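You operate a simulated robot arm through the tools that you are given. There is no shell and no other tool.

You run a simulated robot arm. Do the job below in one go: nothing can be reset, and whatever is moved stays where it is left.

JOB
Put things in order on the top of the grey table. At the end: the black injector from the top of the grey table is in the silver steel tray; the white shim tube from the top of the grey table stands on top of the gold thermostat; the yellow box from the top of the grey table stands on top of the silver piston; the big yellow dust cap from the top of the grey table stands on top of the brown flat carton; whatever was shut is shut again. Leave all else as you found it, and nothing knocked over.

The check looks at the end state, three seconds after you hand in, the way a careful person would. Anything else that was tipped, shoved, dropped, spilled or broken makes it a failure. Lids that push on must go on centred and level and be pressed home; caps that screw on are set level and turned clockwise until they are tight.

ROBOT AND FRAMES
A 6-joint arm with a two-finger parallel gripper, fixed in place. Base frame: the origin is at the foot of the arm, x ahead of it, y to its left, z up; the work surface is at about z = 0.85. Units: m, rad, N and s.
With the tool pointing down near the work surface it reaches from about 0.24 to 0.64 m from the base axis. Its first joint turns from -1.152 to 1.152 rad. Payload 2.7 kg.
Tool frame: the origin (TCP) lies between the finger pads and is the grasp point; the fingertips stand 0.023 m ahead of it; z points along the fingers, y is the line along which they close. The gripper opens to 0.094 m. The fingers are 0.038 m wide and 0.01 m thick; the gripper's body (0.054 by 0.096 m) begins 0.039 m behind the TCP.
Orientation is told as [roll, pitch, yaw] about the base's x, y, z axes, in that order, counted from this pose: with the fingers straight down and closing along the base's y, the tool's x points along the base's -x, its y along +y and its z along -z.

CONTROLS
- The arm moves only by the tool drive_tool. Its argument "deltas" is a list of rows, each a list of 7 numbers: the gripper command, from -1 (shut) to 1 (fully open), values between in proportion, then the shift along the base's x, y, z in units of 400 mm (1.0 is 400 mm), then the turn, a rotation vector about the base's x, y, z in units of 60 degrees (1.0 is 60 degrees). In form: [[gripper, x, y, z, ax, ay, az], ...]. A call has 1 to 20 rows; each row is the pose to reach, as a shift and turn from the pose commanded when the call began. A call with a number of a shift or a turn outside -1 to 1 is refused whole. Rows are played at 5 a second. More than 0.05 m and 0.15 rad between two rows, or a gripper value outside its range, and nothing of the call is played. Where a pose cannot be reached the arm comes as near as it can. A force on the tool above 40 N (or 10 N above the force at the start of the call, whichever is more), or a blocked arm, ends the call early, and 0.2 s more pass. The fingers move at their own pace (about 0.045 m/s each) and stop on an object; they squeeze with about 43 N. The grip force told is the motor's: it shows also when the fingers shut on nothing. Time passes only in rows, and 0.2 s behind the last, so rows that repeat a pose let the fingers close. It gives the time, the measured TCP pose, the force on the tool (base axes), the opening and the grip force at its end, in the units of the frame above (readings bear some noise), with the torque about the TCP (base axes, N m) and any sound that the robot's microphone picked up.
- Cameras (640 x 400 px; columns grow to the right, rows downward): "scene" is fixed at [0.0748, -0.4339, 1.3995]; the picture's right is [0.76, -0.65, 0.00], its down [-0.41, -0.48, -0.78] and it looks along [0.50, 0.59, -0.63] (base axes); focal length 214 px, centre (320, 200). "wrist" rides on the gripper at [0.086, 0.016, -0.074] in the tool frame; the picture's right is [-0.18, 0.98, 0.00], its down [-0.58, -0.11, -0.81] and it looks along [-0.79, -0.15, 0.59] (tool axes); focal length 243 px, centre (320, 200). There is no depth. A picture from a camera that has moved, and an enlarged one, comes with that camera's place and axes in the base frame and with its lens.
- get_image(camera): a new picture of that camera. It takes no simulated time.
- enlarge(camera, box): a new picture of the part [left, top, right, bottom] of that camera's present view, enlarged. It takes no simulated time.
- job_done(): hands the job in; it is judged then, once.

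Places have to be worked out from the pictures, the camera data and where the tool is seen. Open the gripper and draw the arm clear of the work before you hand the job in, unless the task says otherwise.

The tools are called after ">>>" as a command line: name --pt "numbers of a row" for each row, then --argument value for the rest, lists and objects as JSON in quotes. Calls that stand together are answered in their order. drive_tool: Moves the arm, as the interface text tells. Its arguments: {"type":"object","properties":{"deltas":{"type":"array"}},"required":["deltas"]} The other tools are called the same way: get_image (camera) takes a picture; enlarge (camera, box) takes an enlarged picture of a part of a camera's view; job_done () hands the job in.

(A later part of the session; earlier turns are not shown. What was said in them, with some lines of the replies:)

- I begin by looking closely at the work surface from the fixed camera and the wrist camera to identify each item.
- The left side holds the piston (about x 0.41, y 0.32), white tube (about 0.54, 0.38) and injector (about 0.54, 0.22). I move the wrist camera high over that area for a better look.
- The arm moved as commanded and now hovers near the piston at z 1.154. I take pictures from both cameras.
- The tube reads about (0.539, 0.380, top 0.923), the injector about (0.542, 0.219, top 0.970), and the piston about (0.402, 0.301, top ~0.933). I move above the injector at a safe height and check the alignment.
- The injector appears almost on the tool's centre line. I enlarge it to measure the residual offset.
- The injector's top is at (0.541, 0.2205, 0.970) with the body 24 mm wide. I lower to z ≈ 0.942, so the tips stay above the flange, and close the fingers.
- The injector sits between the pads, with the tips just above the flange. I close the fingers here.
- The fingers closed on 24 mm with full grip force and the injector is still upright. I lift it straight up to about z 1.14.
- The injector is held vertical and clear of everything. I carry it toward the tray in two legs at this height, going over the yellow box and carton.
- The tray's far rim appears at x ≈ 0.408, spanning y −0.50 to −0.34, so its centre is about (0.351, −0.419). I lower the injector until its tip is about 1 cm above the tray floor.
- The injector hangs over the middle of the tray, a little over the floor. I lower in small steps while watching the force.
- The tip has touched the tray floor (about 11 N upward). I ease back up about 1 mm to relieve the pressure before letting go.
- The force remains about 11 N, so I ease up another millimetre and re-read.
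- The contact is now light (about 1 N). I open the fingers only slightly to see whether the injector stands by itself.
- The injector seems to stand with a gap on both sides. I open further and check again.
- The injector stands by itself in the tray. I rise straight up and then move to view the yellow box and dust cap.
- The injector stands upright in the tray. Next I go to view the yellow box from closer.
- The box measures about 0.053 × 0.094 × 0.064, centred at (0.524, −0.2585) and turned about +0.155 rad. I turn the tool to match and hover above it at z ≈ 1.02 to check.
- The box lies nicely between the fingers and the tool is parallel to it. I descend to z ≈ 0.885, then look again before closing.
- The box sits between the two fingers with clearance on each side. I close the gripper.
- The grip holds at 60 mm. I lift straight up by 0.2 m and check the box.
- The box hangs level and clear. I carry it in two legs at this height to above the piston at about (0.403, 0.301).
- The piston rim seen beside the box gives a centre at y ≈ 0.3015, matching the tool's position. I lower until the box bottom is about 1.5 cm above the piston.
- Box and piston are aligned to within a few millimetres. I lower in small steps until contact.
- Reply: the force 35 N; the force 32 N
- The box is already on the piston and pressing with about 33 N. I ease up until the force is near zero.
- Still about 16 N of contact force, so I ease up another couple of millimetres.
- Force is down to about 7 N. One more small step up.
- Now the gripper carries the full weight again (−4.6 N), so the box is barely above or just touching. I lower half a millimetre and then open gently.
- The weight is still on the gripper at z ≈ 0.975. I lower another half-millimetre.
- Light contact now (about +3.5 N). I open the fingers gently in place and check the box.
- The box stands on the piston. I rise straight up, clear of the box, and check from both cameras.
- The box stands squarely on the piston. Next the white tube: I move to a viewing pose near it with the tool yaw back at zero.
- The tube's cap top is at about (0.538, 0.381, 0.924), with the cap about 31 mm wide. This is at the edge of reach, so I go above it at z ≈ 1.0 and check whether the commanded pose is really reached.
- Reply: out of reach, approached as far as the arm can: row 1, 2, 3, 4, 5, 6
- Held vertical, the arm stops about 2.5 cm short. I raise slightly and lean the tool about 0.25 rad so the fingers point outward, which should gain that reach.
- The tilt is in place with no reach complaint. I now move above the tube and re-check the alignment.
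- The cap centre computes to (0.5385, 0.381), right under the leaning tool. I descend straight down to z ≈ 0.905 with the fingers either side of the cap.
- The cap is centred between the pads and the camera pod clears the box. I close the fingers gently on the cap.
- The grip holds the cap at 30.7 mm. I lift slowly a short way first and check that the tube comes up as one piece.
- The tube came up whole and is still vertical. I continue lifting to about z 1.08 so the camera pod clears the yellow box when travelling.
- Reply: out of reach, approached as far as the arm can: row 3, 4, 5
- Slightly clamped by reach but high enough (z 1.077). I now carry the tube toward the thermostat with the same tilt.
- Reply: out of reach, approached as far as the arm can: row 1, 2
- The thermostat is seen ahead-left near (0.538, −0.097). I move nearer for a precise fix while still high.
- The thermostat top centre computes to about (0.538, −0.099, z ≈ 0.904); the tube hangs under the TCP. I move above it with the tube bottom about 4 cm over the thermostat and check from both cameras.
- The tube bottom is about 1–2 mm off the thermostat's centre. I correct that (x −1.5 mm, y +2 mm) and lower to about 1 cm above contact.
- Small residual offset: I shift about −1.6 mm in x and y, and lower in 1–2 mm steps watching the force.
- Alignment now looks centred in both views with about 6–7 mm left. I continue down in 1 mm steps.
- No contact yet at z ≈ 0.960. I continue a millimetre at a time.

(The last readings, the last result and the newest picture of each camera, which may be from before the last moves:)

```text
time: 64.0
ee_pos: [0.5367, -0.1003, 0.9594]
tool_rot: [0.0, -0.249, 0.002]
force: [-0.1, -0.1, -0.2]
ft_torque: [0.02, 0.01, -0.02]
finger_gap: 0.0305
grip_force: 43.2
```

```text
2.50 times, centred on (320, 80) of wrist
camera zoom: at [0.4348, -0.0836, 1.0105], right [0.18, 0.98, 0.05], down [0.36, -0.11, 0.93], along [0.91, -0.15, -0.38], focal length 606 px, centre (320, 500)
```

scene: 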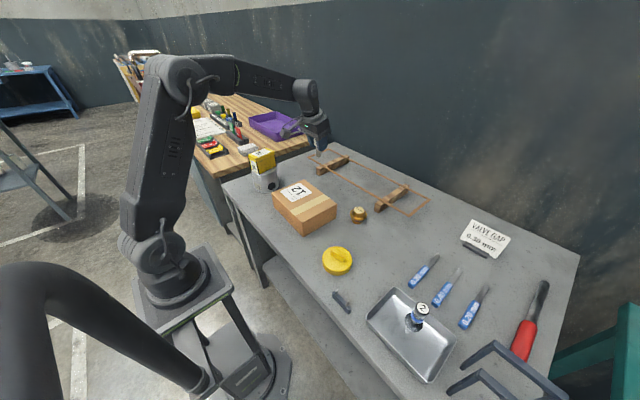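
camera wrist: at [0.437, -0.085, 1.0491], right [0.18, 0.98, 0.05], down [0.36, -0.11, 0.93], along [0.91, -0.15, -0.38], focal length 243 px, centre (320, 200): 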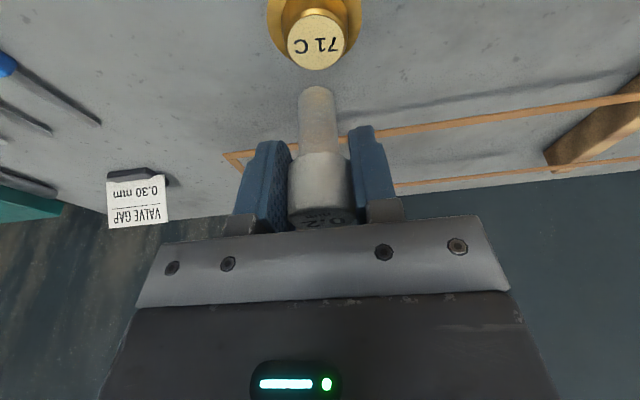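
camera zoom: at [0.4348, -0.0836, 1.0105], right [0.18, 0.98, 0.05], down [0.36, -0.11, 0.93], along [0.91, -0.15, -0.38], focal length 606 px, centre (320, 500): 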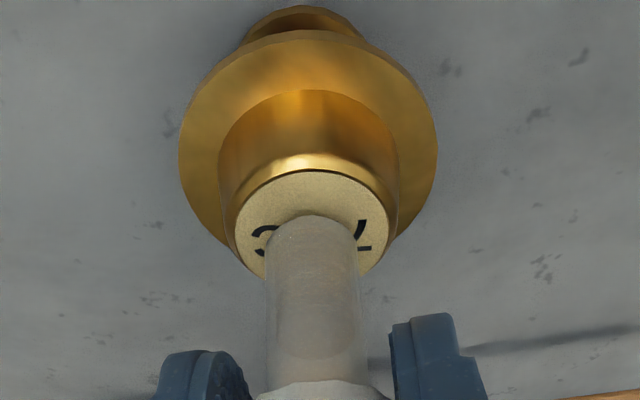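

Nearly there. I keep lowering in 1 mm steps until the force shows contact.

>>> drive_tool --pt "-1 0 0 -0.0025 0 0 0" --pt "-1 0 0 -0.0025 0 0 0"

>>> drive_tool --pt "-1 0 0 -0.002 0 0 0" --pt "-1 0 0 -0.002 0 0 0"

```text
time: 64.6
ee_pos: [0.5369, -0.0998, 0.9598]
tool_rot: [-0.001, -0.25, 0.001]
force: [1.1, 0.1, -0.3]
ft_torque: [-0.02, 0.0, -0.03]
finger_gap: 0.0307
grip_force: 42.8
```

```text
time: 65.2
ee_pos: [0.5367, -0.0995, 0.9586]
tool_rot: [-0.001, -0.249, 0.002]
force: [-0.2, 1.5, -0.8]
ft_torque: [-0.04, 0.0, 0.04]
finger_gap: 0.0306
grip_force: 43.2
```

Still no contact force. I continue in the same small steps.

>>> drive_tool --pt "-1 0 0 -0.0025 0 0 0" --pt "-1 0 0 -0.0025 0 0 0"

>>> drive_tool --pt "-1 0 0 -0.002 0 0 0" --pt "-1 0 0 -0.002 0 0 0"

```text
time: 65.8
ee_pos: [0.5369, -0.1007, 0.9576]
tool_rot: [-0.001, -0.251, 0.001]
force: [0.4, 0.1, 0.1]
ft_torque: [0.01, 0.01, -0.01]
finger_gap: 0.0306
grip_force: 42.9
```

```text
time: 66.4
ee_pos: [0.536, -0.1008, 0.9588]
tool_rot: [0.0, -0.252, 0.003]
force: [-0.6, 1.0, 1.2]
ft_torque: [0.04, 0.01, 0.0]
finger_gap: 0.0307
grip_force: 43.2
```

>>> enlarge --camera "scene" --box '[340, 190, 380, 230]'

>>> enlarge --camera "wrist" --box '[270, 40, 370, 130]'

```text
10.00 times, centred on (360, 210) of scene
camera zoom: at [0.0747, -0.4339, 1.3995], right [0.76, -0.65, 0.0], down [-0.41, -0.48, -0.78], along [0.5, 0.59, -0.63], focal length 2145 px, centre (-80, 100)
```

zoom: 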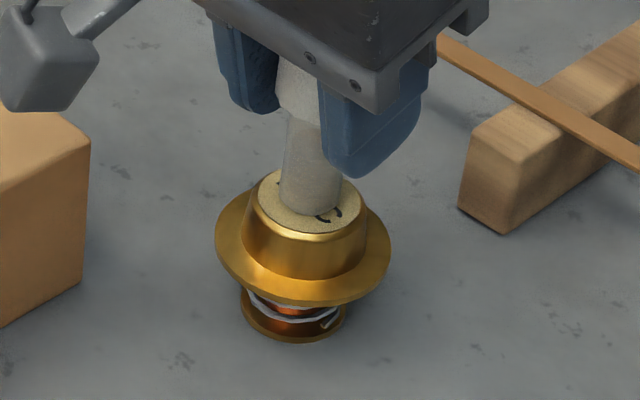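

```text
4.44 times, centred on (320, 85) of wrist
camera zoom: at [0.4349, -0.0836, 1.0076], right [0.18, 0.98, 0.05], down [0.36, -0.11, 0.93], along [0.91, -0.15, -0.38], focal length 1078 px, centre (320, 711)
```

zoom: 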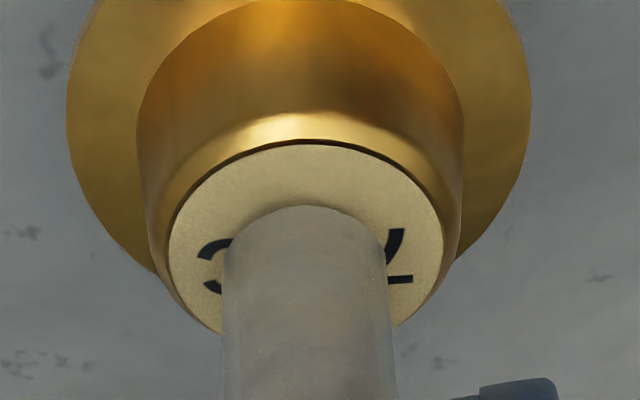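

The tube foot is centred on the disc and practically touching. One more small step to confirm contact.

>>> drive_tool --pt "-1 0 0 -0.0025 0 0 0" --pt "-1 0 0 -0.0025 0 0 0"

```text
time: 67.0
ee_pos: [0.5359, -0.0995, 0.9565]
tool_rot: [-0.002, -0.254, 0.001]
force: [-0.4, -0.7, 8.3]
ft_torque: [-0.04, 0.02, 0.02]
finger_gap: 0.0305
grip_force: 43.1
```

Contact confirmed (8 N). I relieve it by about half a millimetre before releasing.

>>> drive_tool --pt "-1 0 0 0.0012 0 0 0" --pt "-1 0 0 0.0012 0 0 0"

```text
time: 67.6
ee_pos: [0.5363, -0.1005, 0.9583]
tool_rot: [0.0, -0.252, 0.0]
force: [1.9, -0.8, 6.8]
ft_torque: [-0.1, -0.1, 0.01]
finger_gap: 0.0302
grip_force: 42.7
```

>>> drive_tool --pt "-1 0 0 0.0012 0 0 0" --pt "-1 0 0 0.0012 0 0 0"

```text
time: 68.2
ee_pos: [0.5362, -0.1005, 0.9571]
tool_rot: [0.0, -0.25, 0.001]
force: [2.5, -0.9, 5.4]
ft_torque: [0.0, -0.14, 0.02]
finger_gap: 0.0305
grip_force: 43.5
```

Still 5 N; I ease up another half-millimetre.

>>> drive_tool --pt "-1 0 0 0.0014 0 0 0" --pt "-1 0 0 0.0014 0 0 0"

```text
time: 68.8
ee_pos: [0.5364, -0.1008, 0.9569]
tool_rot: [0.0, -0.247, 0.0]
force: [0.9, 0.8, 1.8]
ft_torque: [0.06, 0.01, -0.02]
finger_gap: 0.0306
grip_force: 43.5
```

The force is now under 2 N. I open the fingers slowly and evenly.

>>> drive_tool --pt "-0.33 0 0 0 0 0 0" --pt "-0.28 0 0 0 0 0 0" --pt "-0.22 0 0 0 0 0 0" --pt "-0.22 0 0 0 0 0 0"

>>> enlarge --camera "scene" --box '[340, 180, 380, 230]'

>>> enlarge --camera "wrist" --box '[240, 40, 400, 240]'

```text
time: 69.8
ee_pos: [0.5361, -0.1019, 0.9577]
tool_rot: [0.0, -0.25, 0.001]
force: [0.1, -0.3, 0.4]
ft_torque: [0.01, 0.01, 0.03]
finger_gap: 0.0367
grip_force: 0.1
```

```text
8.00 times, centred on (360, 205) of scene
camera zoom: at [0.0748, -0.4339, 1.3995], right [0.76, -0.65, 0.0], down [-0.41, -0.48, -0.78], along [0.5, 0.59, -0.63], focal length 1716 px, centre (0, 160)
```

zoom: 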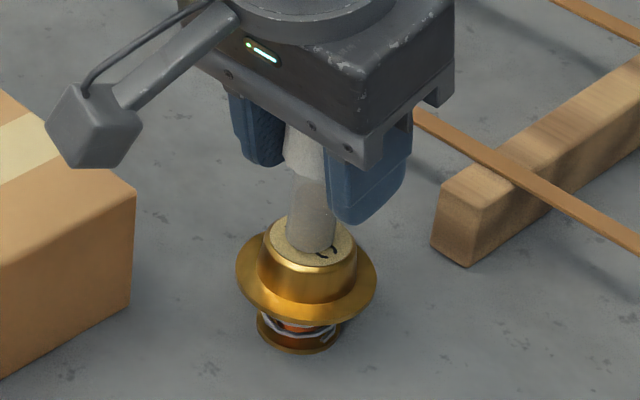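

```text
2.00 times, centred on (320, 140) of wrist
camera zoom: at [0.4347, -0.0835, 1.0081], right [0.18, 0.98, 0.05], down [0.36, -0.11, 0.93], along [0.91, -0.15, -0.38], focal length 485 px, centre (320, 320)
```

zoom: 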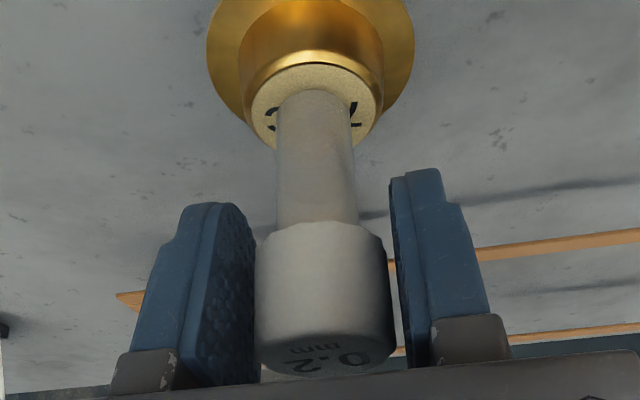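

The tube stands on the disc. I open fully and then withdraw backward-up along the tool's own axis so nothing brushes the cap.

>>> drive_tool --pt "0.0 0 0 0 0 0 0" --pt "0.3 0 0 0 0 0 0" --pt "0.6 0 0 0 0 0 0" --pt "0.9 0 0 0 0 0 0" --pt "0.9 0 0 0 0 0 0"

>>> enlarge --camera "wrist" --box '[200, 20, 440, 240]'

```text
time: 71.0
ee_pos: [0.5376, -0.0996, 0.9578]
tool_rot: [-0.001, -0.251, 0.002]
force: [-1.4, 0.9, -0.9]
ft_torque: [0.0, 0.0, 0.01]
finger_gap: 0.0893
grip_force: 0.0
```

```text
1.82 times, centred on (320, 130) of wrist
camera zoom: at [0.4347, -0.0835, 1.0081], right [0.18, 0.98, 0.05], down [0.36, -0.11, 0.93], along [0.91, -0.15, -0.38], focal length 441 px, centre (320, 327)
```

zoom: 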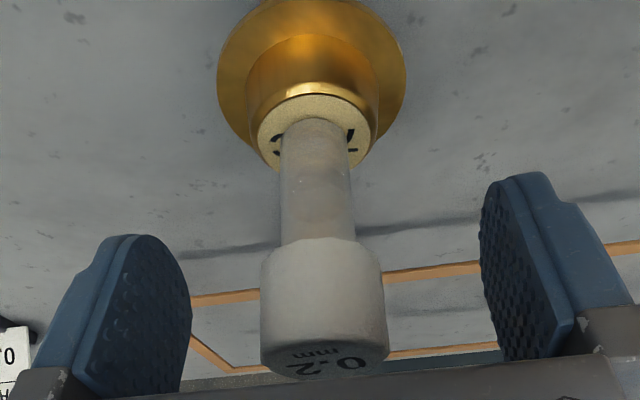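

Fingers are well clear on both sides. I raise straight up, then return the tool to vertical.

>>> drive_tool --pt "0.9 0 0 0.03 0 0 0" --pt "0.9 0 0 0.08 0 0 0" --pt "0.9 0 0 0.15 0 0 0" --pt "0.9 0 0 0.24 0 0 0" --pt "1 0 0 0.32 0 0 0" --pt "1 -0.03 0 0.34 0 0.06 0" --pt "1 -0.06 0 0.34 0 0.12 0" --pt "1 -0.09 0 0.34 0 0.18 0" --pt "1 -0.12 0 0.34 0 0.239 0" --pt "1 -0.12 0 0.34 0 0.239 0"

>>> get_image --camera "wrist"

>>> get_image --camera "scene"

>>> enlarge --camera "scene" --box '[330, 180, 390, 230]'

```text
time: 73.2
ee_pos: [0.4893, -0.0997, 1.0931]
tool_rot: [0.001, 0.003, 0.001]
force: [-0.8, -0.2, -0.7]
ft_torque: [-0.01, -0.02, -0.01]
finger_gap: 0.0939
grip_force: 0.0
```

```text
taken
camera wrist: at [0.4028, -0.083, 1.1676], right [0.18, 0.98, 0.0], down [0.58, -0.11, 0.81], along [0.79, -0.15, -0.59], focal length 243 px, centre (320, 200)
```

wrist: 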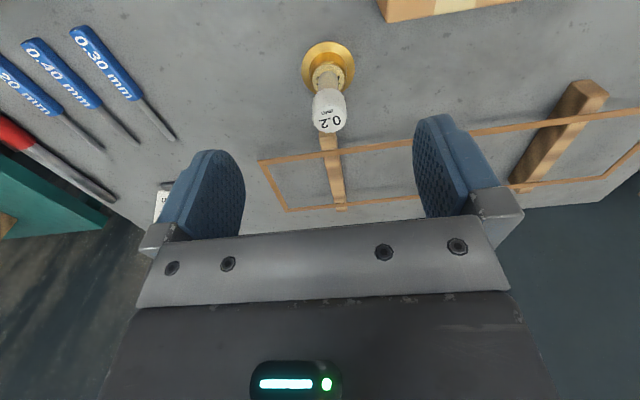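

```text
taken
```

scene: 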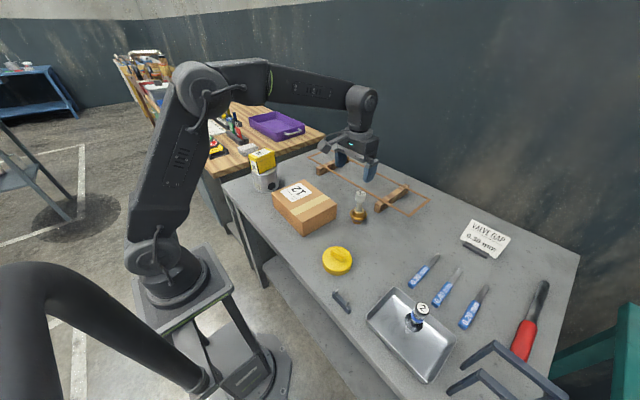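

```text
8.00 times, centred on (360, 205) of scene
camera zoom: at [0.0748, -0.4339, 1.3995], right [0.76, -0.65, 0.0], down [-0.41, -0.48, -0.78], along [0.5, 0.59, -0.63], focal length 1716 px, centre (0, 160)
```

zoom: 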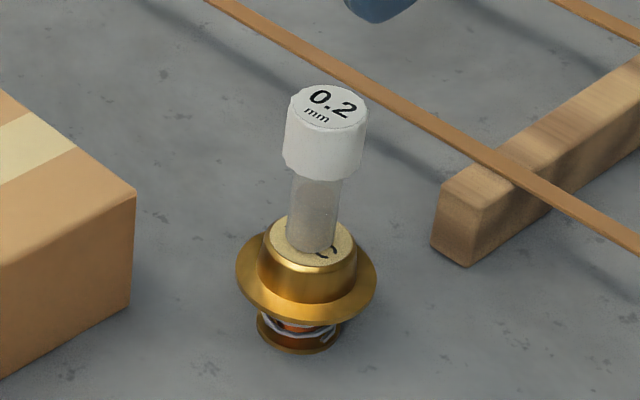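

The tube stands upright on the thermostat. Now the dust cap: its handle bar runs nearly along base y, so I back off and turn the tool about −1.45 rad so the fingers close across the bar.

>>> drive_tool --pt "1 -0.05 0 0.01 0 0 -0.13" --pt "1 -0.1 0 0.01 0 0 -0.26" --pt "1 -0.15 0 0.01 0 0 -0.39" --pt "1 -0.2 0 0.01 0 0 -0.52" --pt "1 -0.25 0 0.01 0 0 -0.65" --pt "1 -0.3 0 0.01 0 0 -0.78" --pt "1 -0.323 0 0.01 0 0 -0.9" --pt "1 -0.323 0 0.01 0 0 -0.9"

>>> drive_tool --pt "1 0 0 0 0 0 -0.12" --pt "1 0 0 0 0 0 -0.24" --pt "1 0 0 0 0 0 -0.36" --pt "1 0 0 0 0 0 -0.4856" --pt "1 0 0 0 0 0 -0.4856"

>>> get_image --camera "wrist"

>>> get_image --camera "scene"

```text
time: 75.0
ee_pos: [0.3591, -0.1001, 1.0988]
tool_rot: [-0.001, -0.001, -0.944]
force: [-0.7, 0.6, -0.7]
ft_torque: [0.0, 0.0, 0.05]
finger_gap: 0.0941
grip_force: 0.1
```

```text
time: 76.2
ee_pos: [0.3591, -0.0997, 1.0966]
tool_rot: [0.001, 0.0, -1.451]
force: [0.1, -0.7, 0.4]
ft_torque: [-0.02, -0.01, 0.01]
finger_gap: 0.0941
grip_force: 0.1
```

```text
taken
camera wrist: at [0.3657, -0.012, 1.1708], right [1.0, -0.07, 0.0], down [-0.04, -0.59, 0.81], along [-0.05, -0.8, -0.59], focal length 243 px, centre (320, 200)
```

wrist: 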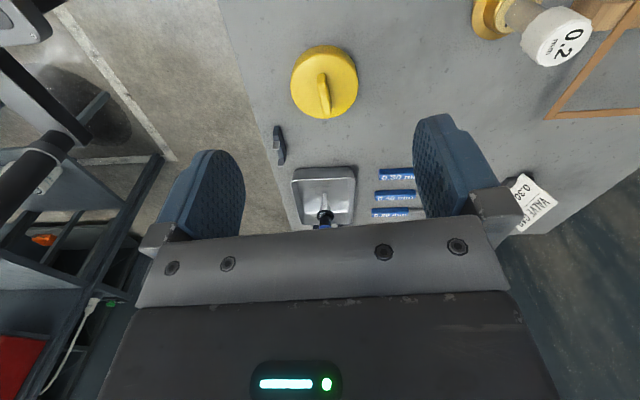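

```text
taken
```

scene: 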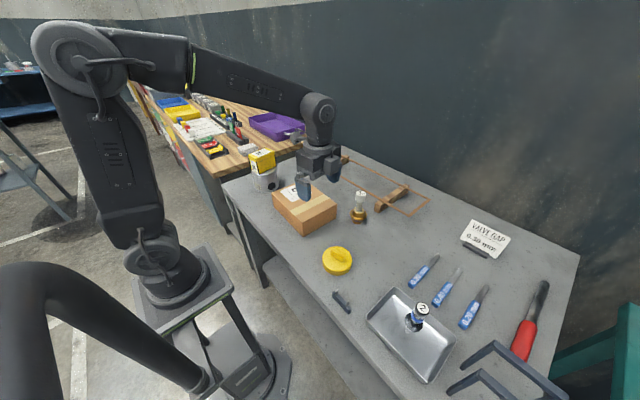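

The cap and its bar are clearly seen ahead of the tool. I enlarge it to measure the bar's place and direction.

>>> enlarge --camera "wrist" --box '[270, 30, 380, 130]'

```text
4.00 times, centred on (325, 80) of wrist
camera zoom: at [0.3657, -0.012, 1.1708], right [1.0, -0.07, 0.0], down [-0.04, -0.59, 0.81], along [-0.05, -0.8, -0.59], focal length 970 px, centre (300, 680)
```

zoom: 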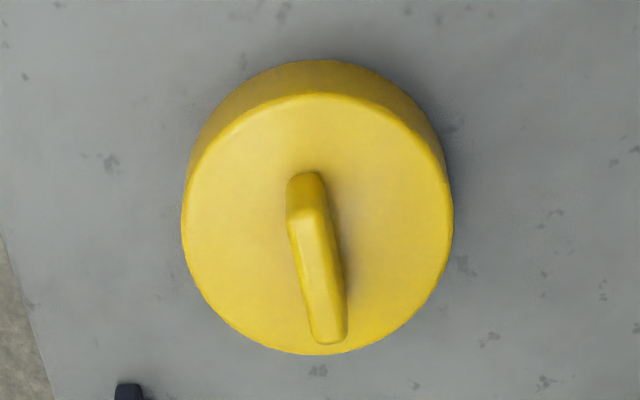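

The bar centre is at about (0.361, −0.176) with its top at z ≈ 0.900 and the cap's face at 0.880; direction matches the tool. I move over it with the fingers part-closed to 40 mm.

>>> drive_tool --pt "0.5 0.002 -0.07 -0.05 0 0 0" --pt "0.2 0.003 -0.13 -0.1 0 0 0" --pt "-0.15 0.004 -0.191 -0.16 0 0 0" --pt "-0.15 0.004 -0.191 -0.22 0 0 0" --pt "-0.15 0.004 -0.191 -0.29 0 0 0" --pt "-0.15 0.004 -0.191 -0.29 0 0 0"

>>> get_image --camera "wrist"

>>> enlarge --camera "wrist" --box '[230, 0, 410, 130]'

```text
time: 77.6
ee_pos: [0.3595, -0.1749, 0.9801]
tool_rot: [0.001, -0.001, -1.451]
force: [0.1, -0.2, -0.2]
ft_torque: [-0.01, 0.02, -0.01]
finger_gap: 0.0403
grip_force: 0.1
```

```text
taken
camera wrist: at [0.3665, -0.0869, 1.0549], right [1.0, -0.06, 0.0], down [-0.04, -0.59, 0.81], along [-0.05, -0.8, -0.59], focal length 243 px, centre (320, 200)
```

wrist: 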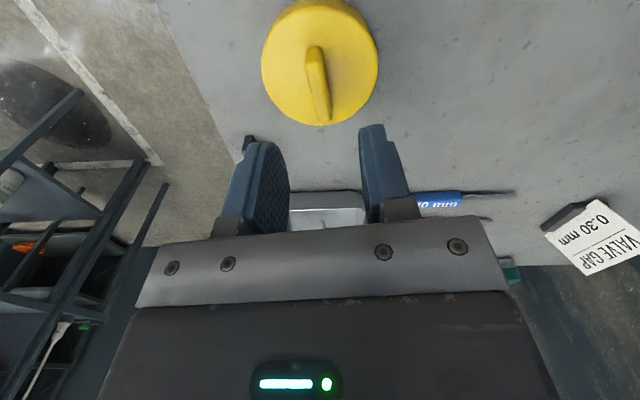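

```text
3.08 times, centred on (320, 65) of wrist
camera zoom: at [0.3665, -0.0869, 1.0549], right [1.0, -0.06, 0.0], down [-0.04, -0.59, 0.81], along [-0.05, -0.8, -0.59], focal length 746 px, centre (320, 615)
```

zoom: 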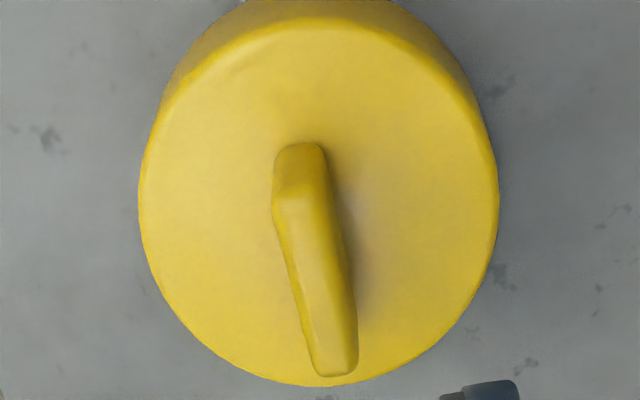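

The bar is nicely between the fingers; a 2 mm shift in −y and a tiny turn will centre it. I descend to z ≈ 0.909.

>>> drive_tool --pt "-0.15 0 -0.005 -0.05 0 0 0.012" --pt "-0.15 0 -0.005 -0.1 0 0 0.012" --pt "-0.15 0 -0.005 -0.14 0 0 0.012" --pt "-0.15 0 -0.005 -0.165 0 0 0.012" --pt "-0.15 0 -0.005 -0.178 0 0 0.012" --pt "-0.15 0 -0.005 -0.178 0 0 0.012"

>>> get_image --camera "wrist"

>>> enlarge --camera "scene" --box '[300, 210, 390, 290]'

```text
time: 79.0
ee_pos: [0.3601, -0.1779, 0.9096]
tool_rot: [0.0, -0.001, -1.438]
force: [-0.4, 0.4, -0.8]
ft_torque: [-0.01, 0.0, 0.01]
finger_gap: 0.0402
grip_force: 0.1
```

```text
taken
camera wrist: at [0.3651, -0.0906, 0.9842], right [1.0, -0.05, 0.0], down [-0.03, -0.59, 0.81], along [-0.04, -0.81, -0.59], focal length 243 px, centre (320, 200)
```

wrist: 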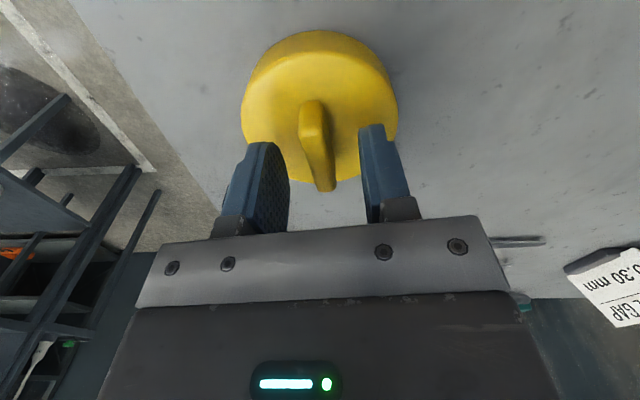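

```text
5.00 times, centred on (345, 250) of scene
camera zoom: at [0.0748, -0.4339, 1.3995], right [0.76, -0.65, 0.0], down [-0.41, -0.48, -0.78], along [0.5, 0.59, -0.63], focal length 1072 px, centre (195, -50)
```

zoom: 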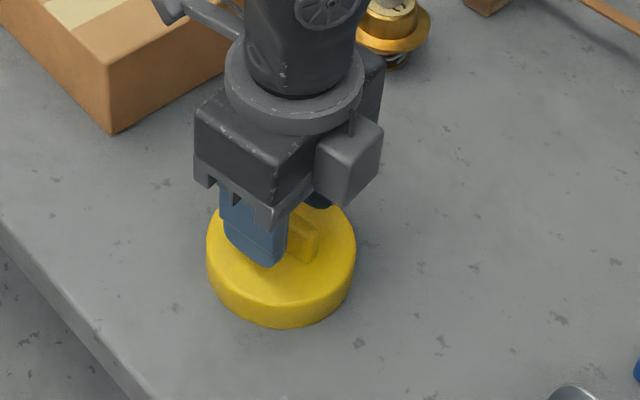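

The fingers straddle the bar above the cap's face. I lower 2 mm more, then close.

>>> drive_tool --pt "-0.15 0 0 -0.003 0 0 0" --pt "-0.15 0 0 -0.005 0 0 0" --pt "-0.6 0 0 -0.005 0 0 0" --pt "-1 0 0 -0.005 0 0 0" --pt "-1 0 0 -0.005 0 0 0" --pt "-1 0 0 -0.005 0 0 0" --pt "-1 0 0 -0.005 0 0 0"

>>> get_image --camera "wrist"

```text
time: 80.6
ee_pos: [0.3608, -0.1772, 0.908]
tool_rot: [-0.001, -0.001, -1.438]
force: [0.2, -1.2, 0.2]
ft_torque: [-0.02, 0.01, -0.02]
finger_gap: 0.0104
grip_force: 43.9
```

```text
taken
camera wrist: at [0.3659, -0.0904, 0.9823], right [1.0, -0.05, 0.0], down [-0.03, -0.59, 0.81], along [-0.04, -0.81, -0.59], focal length 243 px, centre (320, 200)
```

wrist: 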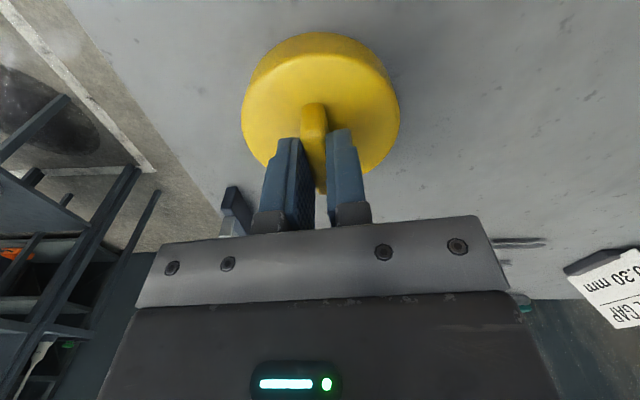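

The bar is gripped (10.4 mm). I lift straight up slowly and check the cap is level.

>>> drive_tool --pt "-1 0 0 0.02 0 0 0" --pt "-1 0 0 0.06 0 0 0" --pt "-1 0 0 0.13 0 0 0" --pt "-1 0 0 0.22 0 0 0" --pt "-1 0 0 0.31 0 0 0" --pt "-1 0 0 0.4 0 0 0" --pt "-1 0 0 0.4 0 0 0"

>>> get_image --camera "wrist"

>>> enlarge --camera "scene" --box '[280, 140, 400, 250]'

```text
time: 82.2
ee_pos: [0.362, -0.1798, 1.0652]
tool_rot: [0.001, -0.001, -1.437]
force: [0.1, 0.8, -0.6]
ft_torque: [0.02, -0.02, 0.02]
finger_gap: 0.0104
grip_force: 42.9
```

```text
taken
camera wrist: at [0.3668, -0.0914, 1.1408], right [1.0, -0.05, 0.0], down [-0.03, -0.59, 0.81], along [-0.04, -0.81, -0.59], focal length 243 px, centre (320, 200)
```

wrist: 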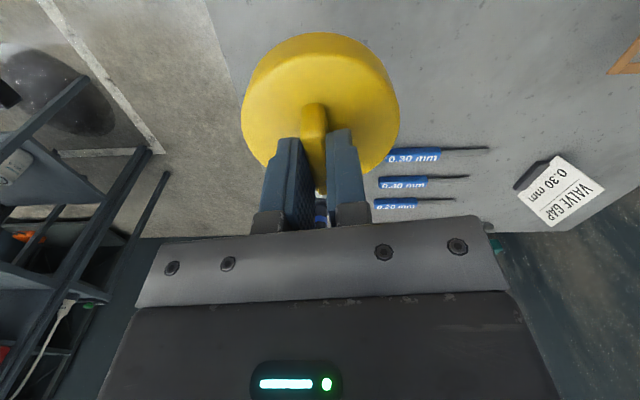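

```text
3.64 times, centred on (340, 195) of scene
camera zoom: at [0.0748, -0.4339, 1.3995], right [0.76, -0.65, 0.0], down [-0.41, -0.48, -0.78], along [0.5, 0.59, -0.63], focal length 780 px, centre (247, 218)
```

zoom: 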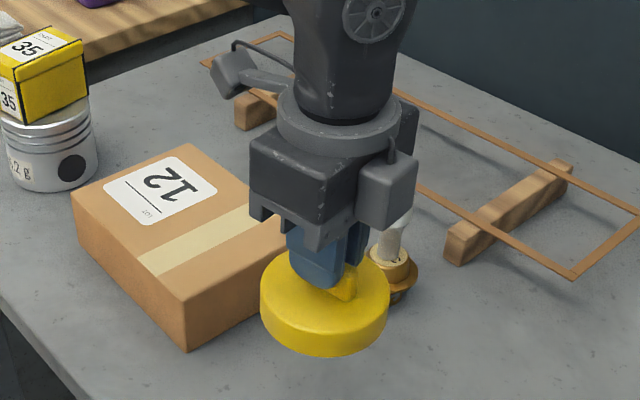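

The cap hangs level. The tube on the thermostat is partly hidden in this view, so I zoom in to verify it still stands straight.

>>> enlarge --camera "scene" --box '[335, 180, 385, 230]'

>>> enlarge --camera "scene" --box '[370, 270, 470, 390]'

```text
8.00 times, centred on (360, 205) of scene
camera zoom: at [0.0748, -0.4339, 1.3995], right [0.76, -0.65, 0.0], down [-0.41, -0.48, -0.78], along [0.5, 0.59, -0.63], focal length 1716 px, centre (0, 160)
```

zoom: 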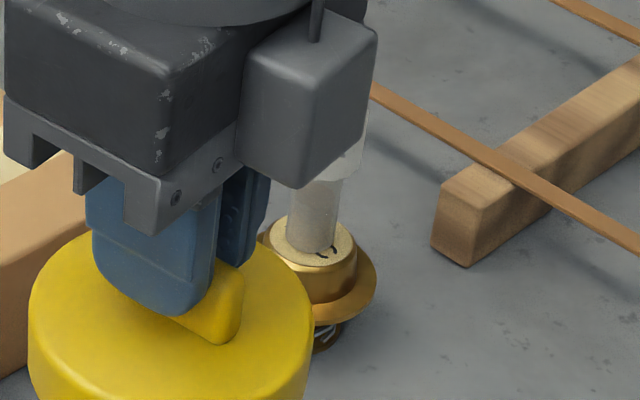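

```text
3.33 times, centred on (420, 330) of scene
camera zoom: at [0.0748, -0.4339, 1.3995], right [0.76, -0.65, 0.0], down [-0.41, -0.48, -0.78], along [0.5, 0.59, -0.63], focal length 715 px, centre (-13, -233)
```

zoom: 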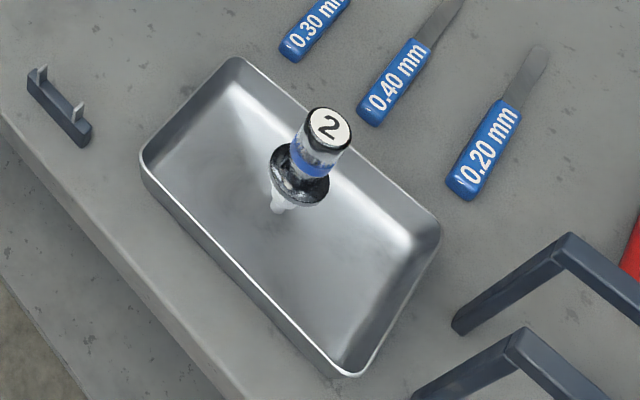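

Everything else is undisturbed. I carry the cap level to above the carton's centre at about (0.426, 0.071).

>>> drive_tool --pt "-1 0.015 0.06 0 0 0 0" --pt "-1 0.04 0.16 0 0 0 0" --pt "-1 0.065 0.26 0 0 0 0" --pt "-1 0.09 0.36 0 0 0 0" --pt "-1 0.12 0.46 0 0 0 0" --pt "-1 0.145 0.56 0 0 0 0" --pt "-1 0.16 0.625 0 0 0 0" --pt "-1 0.16 0.625 0 0 0 0"

>>> get_image --camera "wrist"

>>> enlarge --camera "scene" --box '[240, 130, 380, 250]'

```text
time: 84.0
ee_pos: [0.4255, 0.0739, 1.0673]
tool_rot: [0.0, 0.0, -1.439]
force: [-0.1, -0.2, -0.4]
ft_torque: [0.01, 0.0, -0.03]
finger_gap: 0.0107
grip_force: 43.1
```

```text
taken
camera wrist: at [0.4299, 0.1618, 1.1405], right [1.0, -0.05, 0.0], down [-0.03, -0.59, 0.81], along [-0.04, -0.81, -0.59], focal length 243 px, centre (320, 200)
```

wrist: 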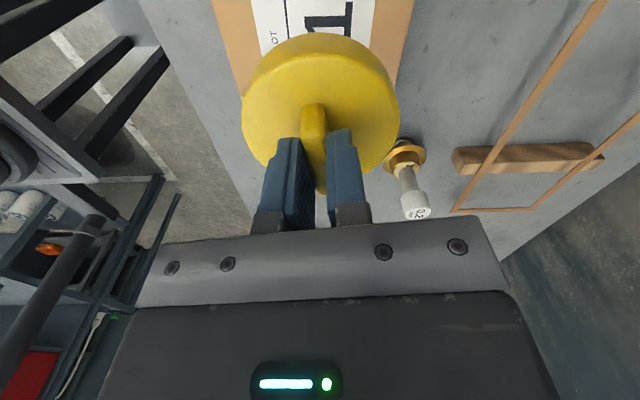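

```text
3.33 times, centred on (310, 190) of scene
camera zoom: at [0.0748, -0.4339, 1.3995], right [0.76, -0.65, 0.0], down [-0.41, -0.48, -0.78], along [0.5, 0.59, -0.63], focal length 715 px, centre (353, 233)
```

zoom: 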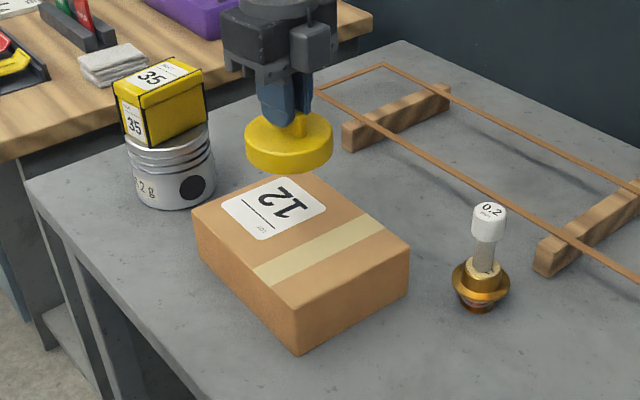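

The cap hovers over the carton. I lower it to about 1.5 cm above the carton's top and check the position.

>>> drive_tool --pt "-1 0 -0.004 -0.05 0 0 0" --pt "-1 0 -0.004 -0.1 0 0 0" --pt "-1 0 -0.004 -0.15 0 0 0" --pt "-1 0 -0.004 -0.19 0 0 0" --pt "-1 0 -0.004 -0.2 0 0 0" --pt "-1 0 -0.004 -0.2 0 0 0"

>>> get_image --camera "wrist"

>>> enlarge --camera "scene" --box '[250, 150, 350, 250]'

```text
time: 85.4
ee_pos: [0.4243, 0.0708, 0.9886]
tool_rot: [0.0, 0.001, -1.439]
force: [-0.3, 0.0, -0.3]
ft_torque: [0.02, 0.01, -0.02]
finger_gap: 0.0105
grip_force: 43.3
```

```text
taken
camera wrist: at [0.4301, 0.1587, 1.0626], right [1.0, -0.05, 0.0], down [-0.03, -0.59, 0.81], along [-0.04, -0.81, -0.59], focal length 243 px, centre (320, 200)
```

wrist: 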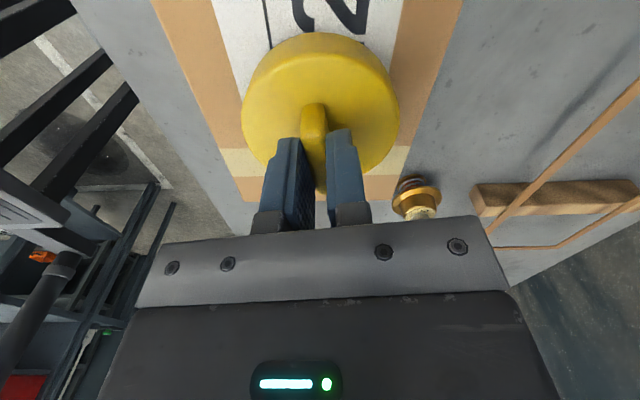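

```text
4.00 times, centred on (300, 200) of scene
camera zoom: at [0.0748, -0.4339, 1.3995], right [0.76, -0.65, 0.0], down [-0.41, -0.48, -0.78], along [0.5, 0.59, -0.63], focal length 858 px, centre (400, 200)
```

zoom: 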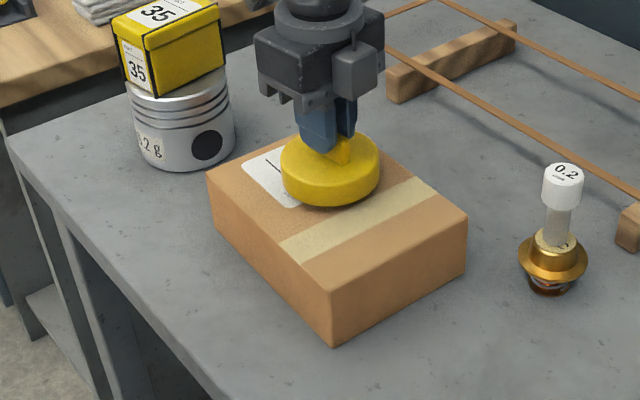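

The cap is over the carton's middle. I lower in small steps until contact.

>>> drive_tool --pt "-1 0.002 0 -0.005 0 0 0" --pt "-1 0.002 0 -0.01 0 0 0" --pt "-1 0.002 0 -0.015 0 0 0" --pt "-1 0.002 0 -0.02 0 0 0" --pt "-1 0.002 0 -0.02 0 0 0"

>>> drive_tool --pt "-1 0 0 -0.003 0 0 0" --pt "-1 0 0 -0.006 0 0 0" --pt "-1 0 0 -0.006 0 0 0"

```text
time: 86.6
ee_pos: [0.426, 0.0697, 0.9806]
tool_rot: [-0.002, 0.0, -1.436]
force: [0.4, -0.1, 0.4]
ft_torque: [0.0, -0.02, 0.0]
finger_gap: 0.0106
grip_force: 42.3
```

```text
time: 87.4
ee_pos: [0.4258, 0.0703, 0.978]
tool_rot: [0.002, 0.001, -1.437]
force: [-1.0, -0.3, 5.8]
ft_torque: [-0.03, 0.11, 0.0]
finger_gap: 0.0106
grip_force: 43.3
```

Contact at z ≈ 0.978 with about 6 N. I relieve slightly and then open the fingers.

>>> drive_tool --pt "-1 0 0 0.001 0 0 0" --pt "-1 0 0 0.001 0 0 0"

>>> enlarge --camera "scene" --box '[260, 160, 340, 230]'

```text
time: 88.0
ee_pos: [0.427, 0.0702, 0.9773]
tool_rot: [0.0, 0.001, -1.438]
force: [0.1, 0.6, 1.0]
ft_torque: [-0.05, -0.03, 0.01]
finger_gap: 0.0107
grip_force: 43.2
```

```text
5.71 times, centred on (300, 195) of scene
camera zoom: at [0.0748, -0.4339, 1.3995], right [0.76, -0.65, 0.0], down [-0.41, -0.48, -0.78], along [0.5, 0.59, -0.63], focal length 1226 px, centre (434, 229)
```

zoom: 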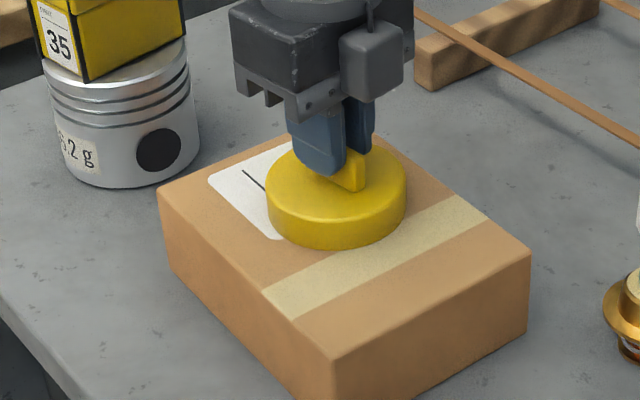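

The cap rests on the carton with about 1 N. I open the fingers moderately and then lift straight away.

>>> drive_tool --pt "-0.7 0 0 0 0 0 0" --pt "-0.5 0 0 0 0 0 0" --pt "-0.3 0 0 0 0 0 0" --pt "-0.15 0 0 0 0 0 0" --pt "-0.15 0 0 0 0 0 0"

>>> get_image --camera "wrist"

```text
time: 89.2
ee_pos: [0.427, 0.0706, 0.978]
tool_rot: [0.0, 0.0, -1.439]
force: [0.1, 0.4, -0.3]
ft_torque: [-0.04, 0.0, -0.03]
finger_gap: 0.04
grip_force: 0.2
```

```text
taken
camera wrist: at [0.4306, 0.1582, 1.0525], right [1.0, -0.05, 0.0], down [-0.03, -0.59, 0.81], along [-0.04, -0.81, -0.59], focal length 243 px, centre (320, 200)
```

wrist: 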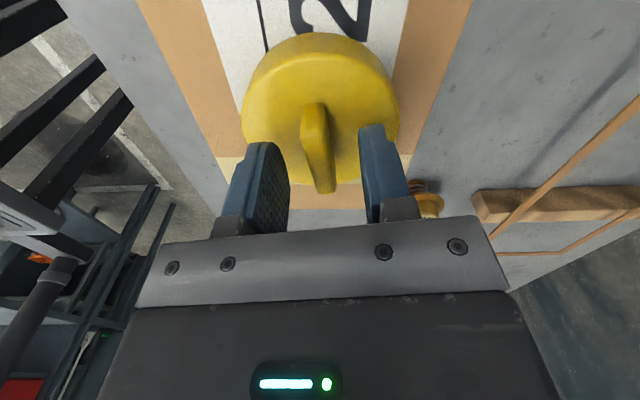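

The bar is free with gaps on both sides. I raise the tool straight up well clear and inspect everything.

>>> drive_tool --pt "-0.15 0 0 0.03 0 0 0" --pt "-0.15 0 0 0.08 0 0 0" --pt "-0.1 0 0 0.15 0 0 0" --pt "0.2 0 0 0.24 0 0 0" --pt "0.6 0 0 0.33 0 0 0" --pt "1 0 0 0.42 0 0 0" --pt "1 0 0 0.48 0 0 0" --pt "1 0 0 0.48 0 0 0"

>>> get_image --camera "scene"

>>> enlarge --camera "scene" --box '[230, 130, 390, 240]'

>>> get_image --camera "wrist"

```text
time: 91.0
ee_pos: [0.4265, 0.071, 1.1702]
tool_rot: [0.0, -0.001, -1.437]
force: [-0.1, 0.6, 0.1]
ft_torque: [0.01, -0.04, -0.02]
finger_gap: 0.0941
grip_force: 0.1
```

```text
taken
```

scene: 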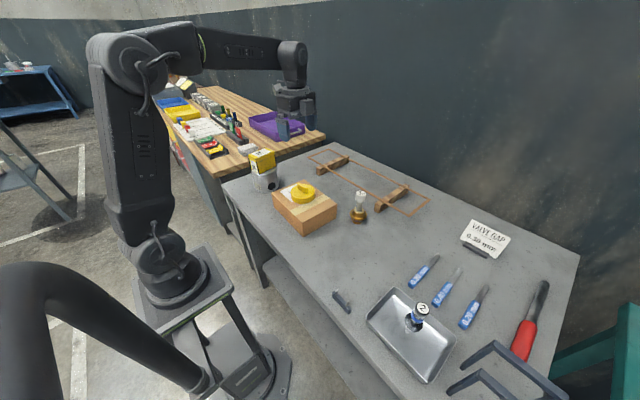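

```text
3.64 times, centred on (310, 185) of scene
camera zoom: at [0.0748, -0.4339, 1.3995], right [0.76, -0.65, 0.0], down [-0.41, -0.48, -0.78], along [0.5, 0.59, -0.63], focal length 780 px, centre (356, 254)
```

zoom: 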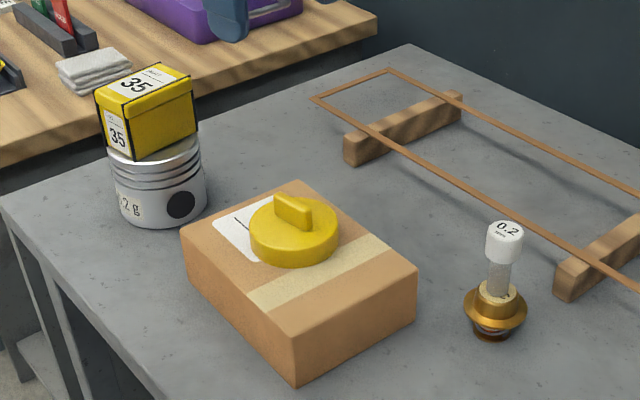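

```text
taken
camera wrist: at [0.4303, 0.158, 1.2441], right [1.0, -0.05, 0.0], down [-0.03, -0.59, 0.81], along [-0.04, -0.81, -0.59], focal length 243 px, centre (320, 200)
```

wrist: 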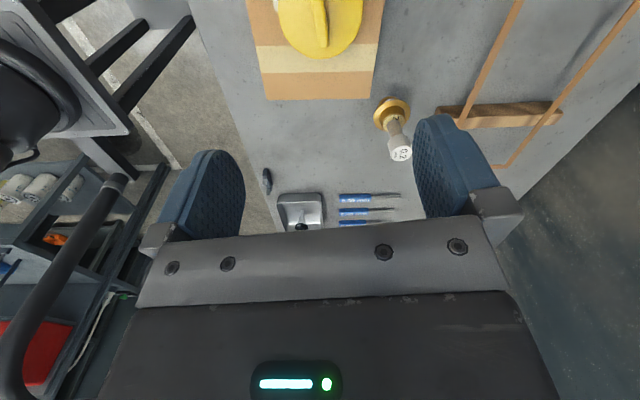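

All four items look placed. I zoom in on each stack for a last check of levelness and that nothing shifted.

>>> enlarge --camera "scene" --box '[235, 140, 305, 200]'

>>> enlarge --camera "scene" --box '[335, 180, 385, 230]'

>>> enlarge --camera "scene" --box '[325, 250, 485, 390]'

```text
6.67 times, centred on (270, 170) of scene
camera zoom: at [0.0748, -0.4339, 1.3995], right [0.76, -0.65, 0.0], down [-0.41, -0.48, -0.78], along [0.5, 0.59, -0.63], focal length 1430 px, centre (653, 400)
```

zoom: 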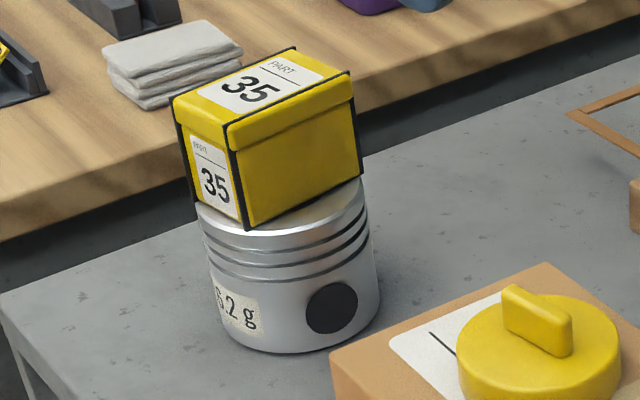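

```text
8.00 times, centred on (360, 205) of scene
camera zoom: at [0.0748, -0.4339, 1.3995], right [0.76, -0.65, 0.0], down [-0.41, -0.48, -0.78], along [0.5, 0.59, -0.63], focal length 1716 px, centre (0, 160)
```

zoom: 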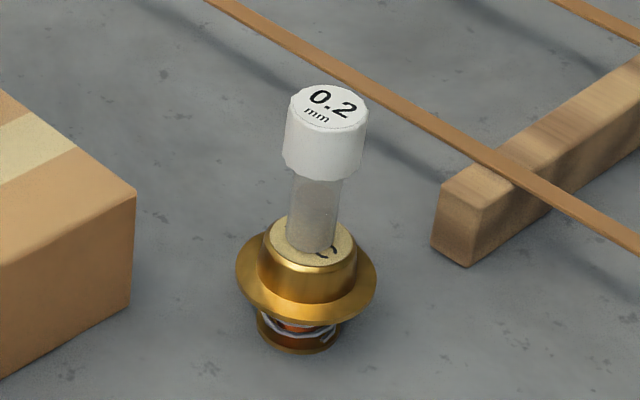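

```text
2.86 times, centred on (405, 320) of scene
camera zoom: at [0.0748, -0.4339, 1.3995], right [0.76, -0.65, 0.0], down [-0.41, -0.48, -0.78], along [0.5, 0.59, -0.63], focal length 613 px, centre (77, -143)
```

zoom: 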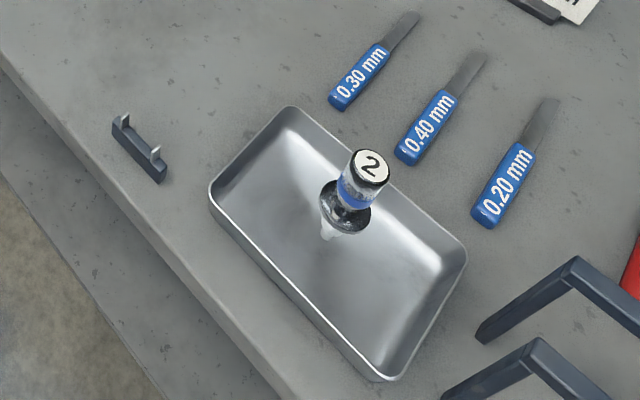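

All stacks are upright and level, and the rest of the table is as it was. The gripper is open; I draw the arm up and back, clear of the work, before handing in.

>>> drive_tool --pt "1 0 0 0.06 0 0 0" --pt "1 0 0 0.12 0 0 0" --pt "1 -0.05 0 0.18 0 0 0" --pt "1 -0.12 0 0.2 0 0 0" --pt "1 -0.2 0 0.2 0 0 0" --pt "1 -0.2 0 0.2 0 0 0"

>>> get_image --camera "scene"

```text
time: 92.4
ee_pos: [0.3445, 0.0695, 1.2491]
tool_rot: [0.0, 0.0, -1.439]
force: [0.0, -0.5, 0.4]
ft_torque: [0.04, -0.04, 0.02]
finger_gap: 0.094
grip_force: 0.0
```

```text
taken
```

scene: 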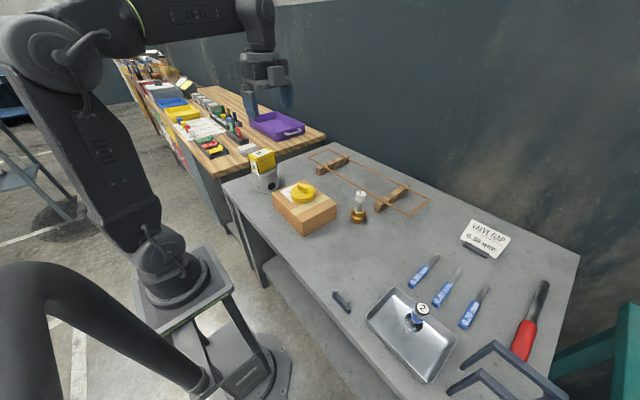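

The injector stands in the tray, the tube stands on the thermostat, the box is on the piston and the dust cap is on the carton. The arm is clear with the gripper open, so I hand in the job.

>>> job_done

```text
The job is handed in.
```

The job is handed in. In the last pictures all four items were in place:

- **Injector:** stands upright in the middle of the silver steel tray.
- **White shim tube:** stands upright on the gold thermostat, with its cap still on.
- **Yellow box:** sits level on the silver piston, with its lid closed.
- **Big yellow dust cap:** rests flat in the middle of the brown carton.

I opened nothing during the job. In the pictures nothing else had been moved or knocked over.

The yellow box met the piston a little sooner than I expected and pressed on it with about 33 N. I eased off before letting go, and both looked undisturbed afterwards.
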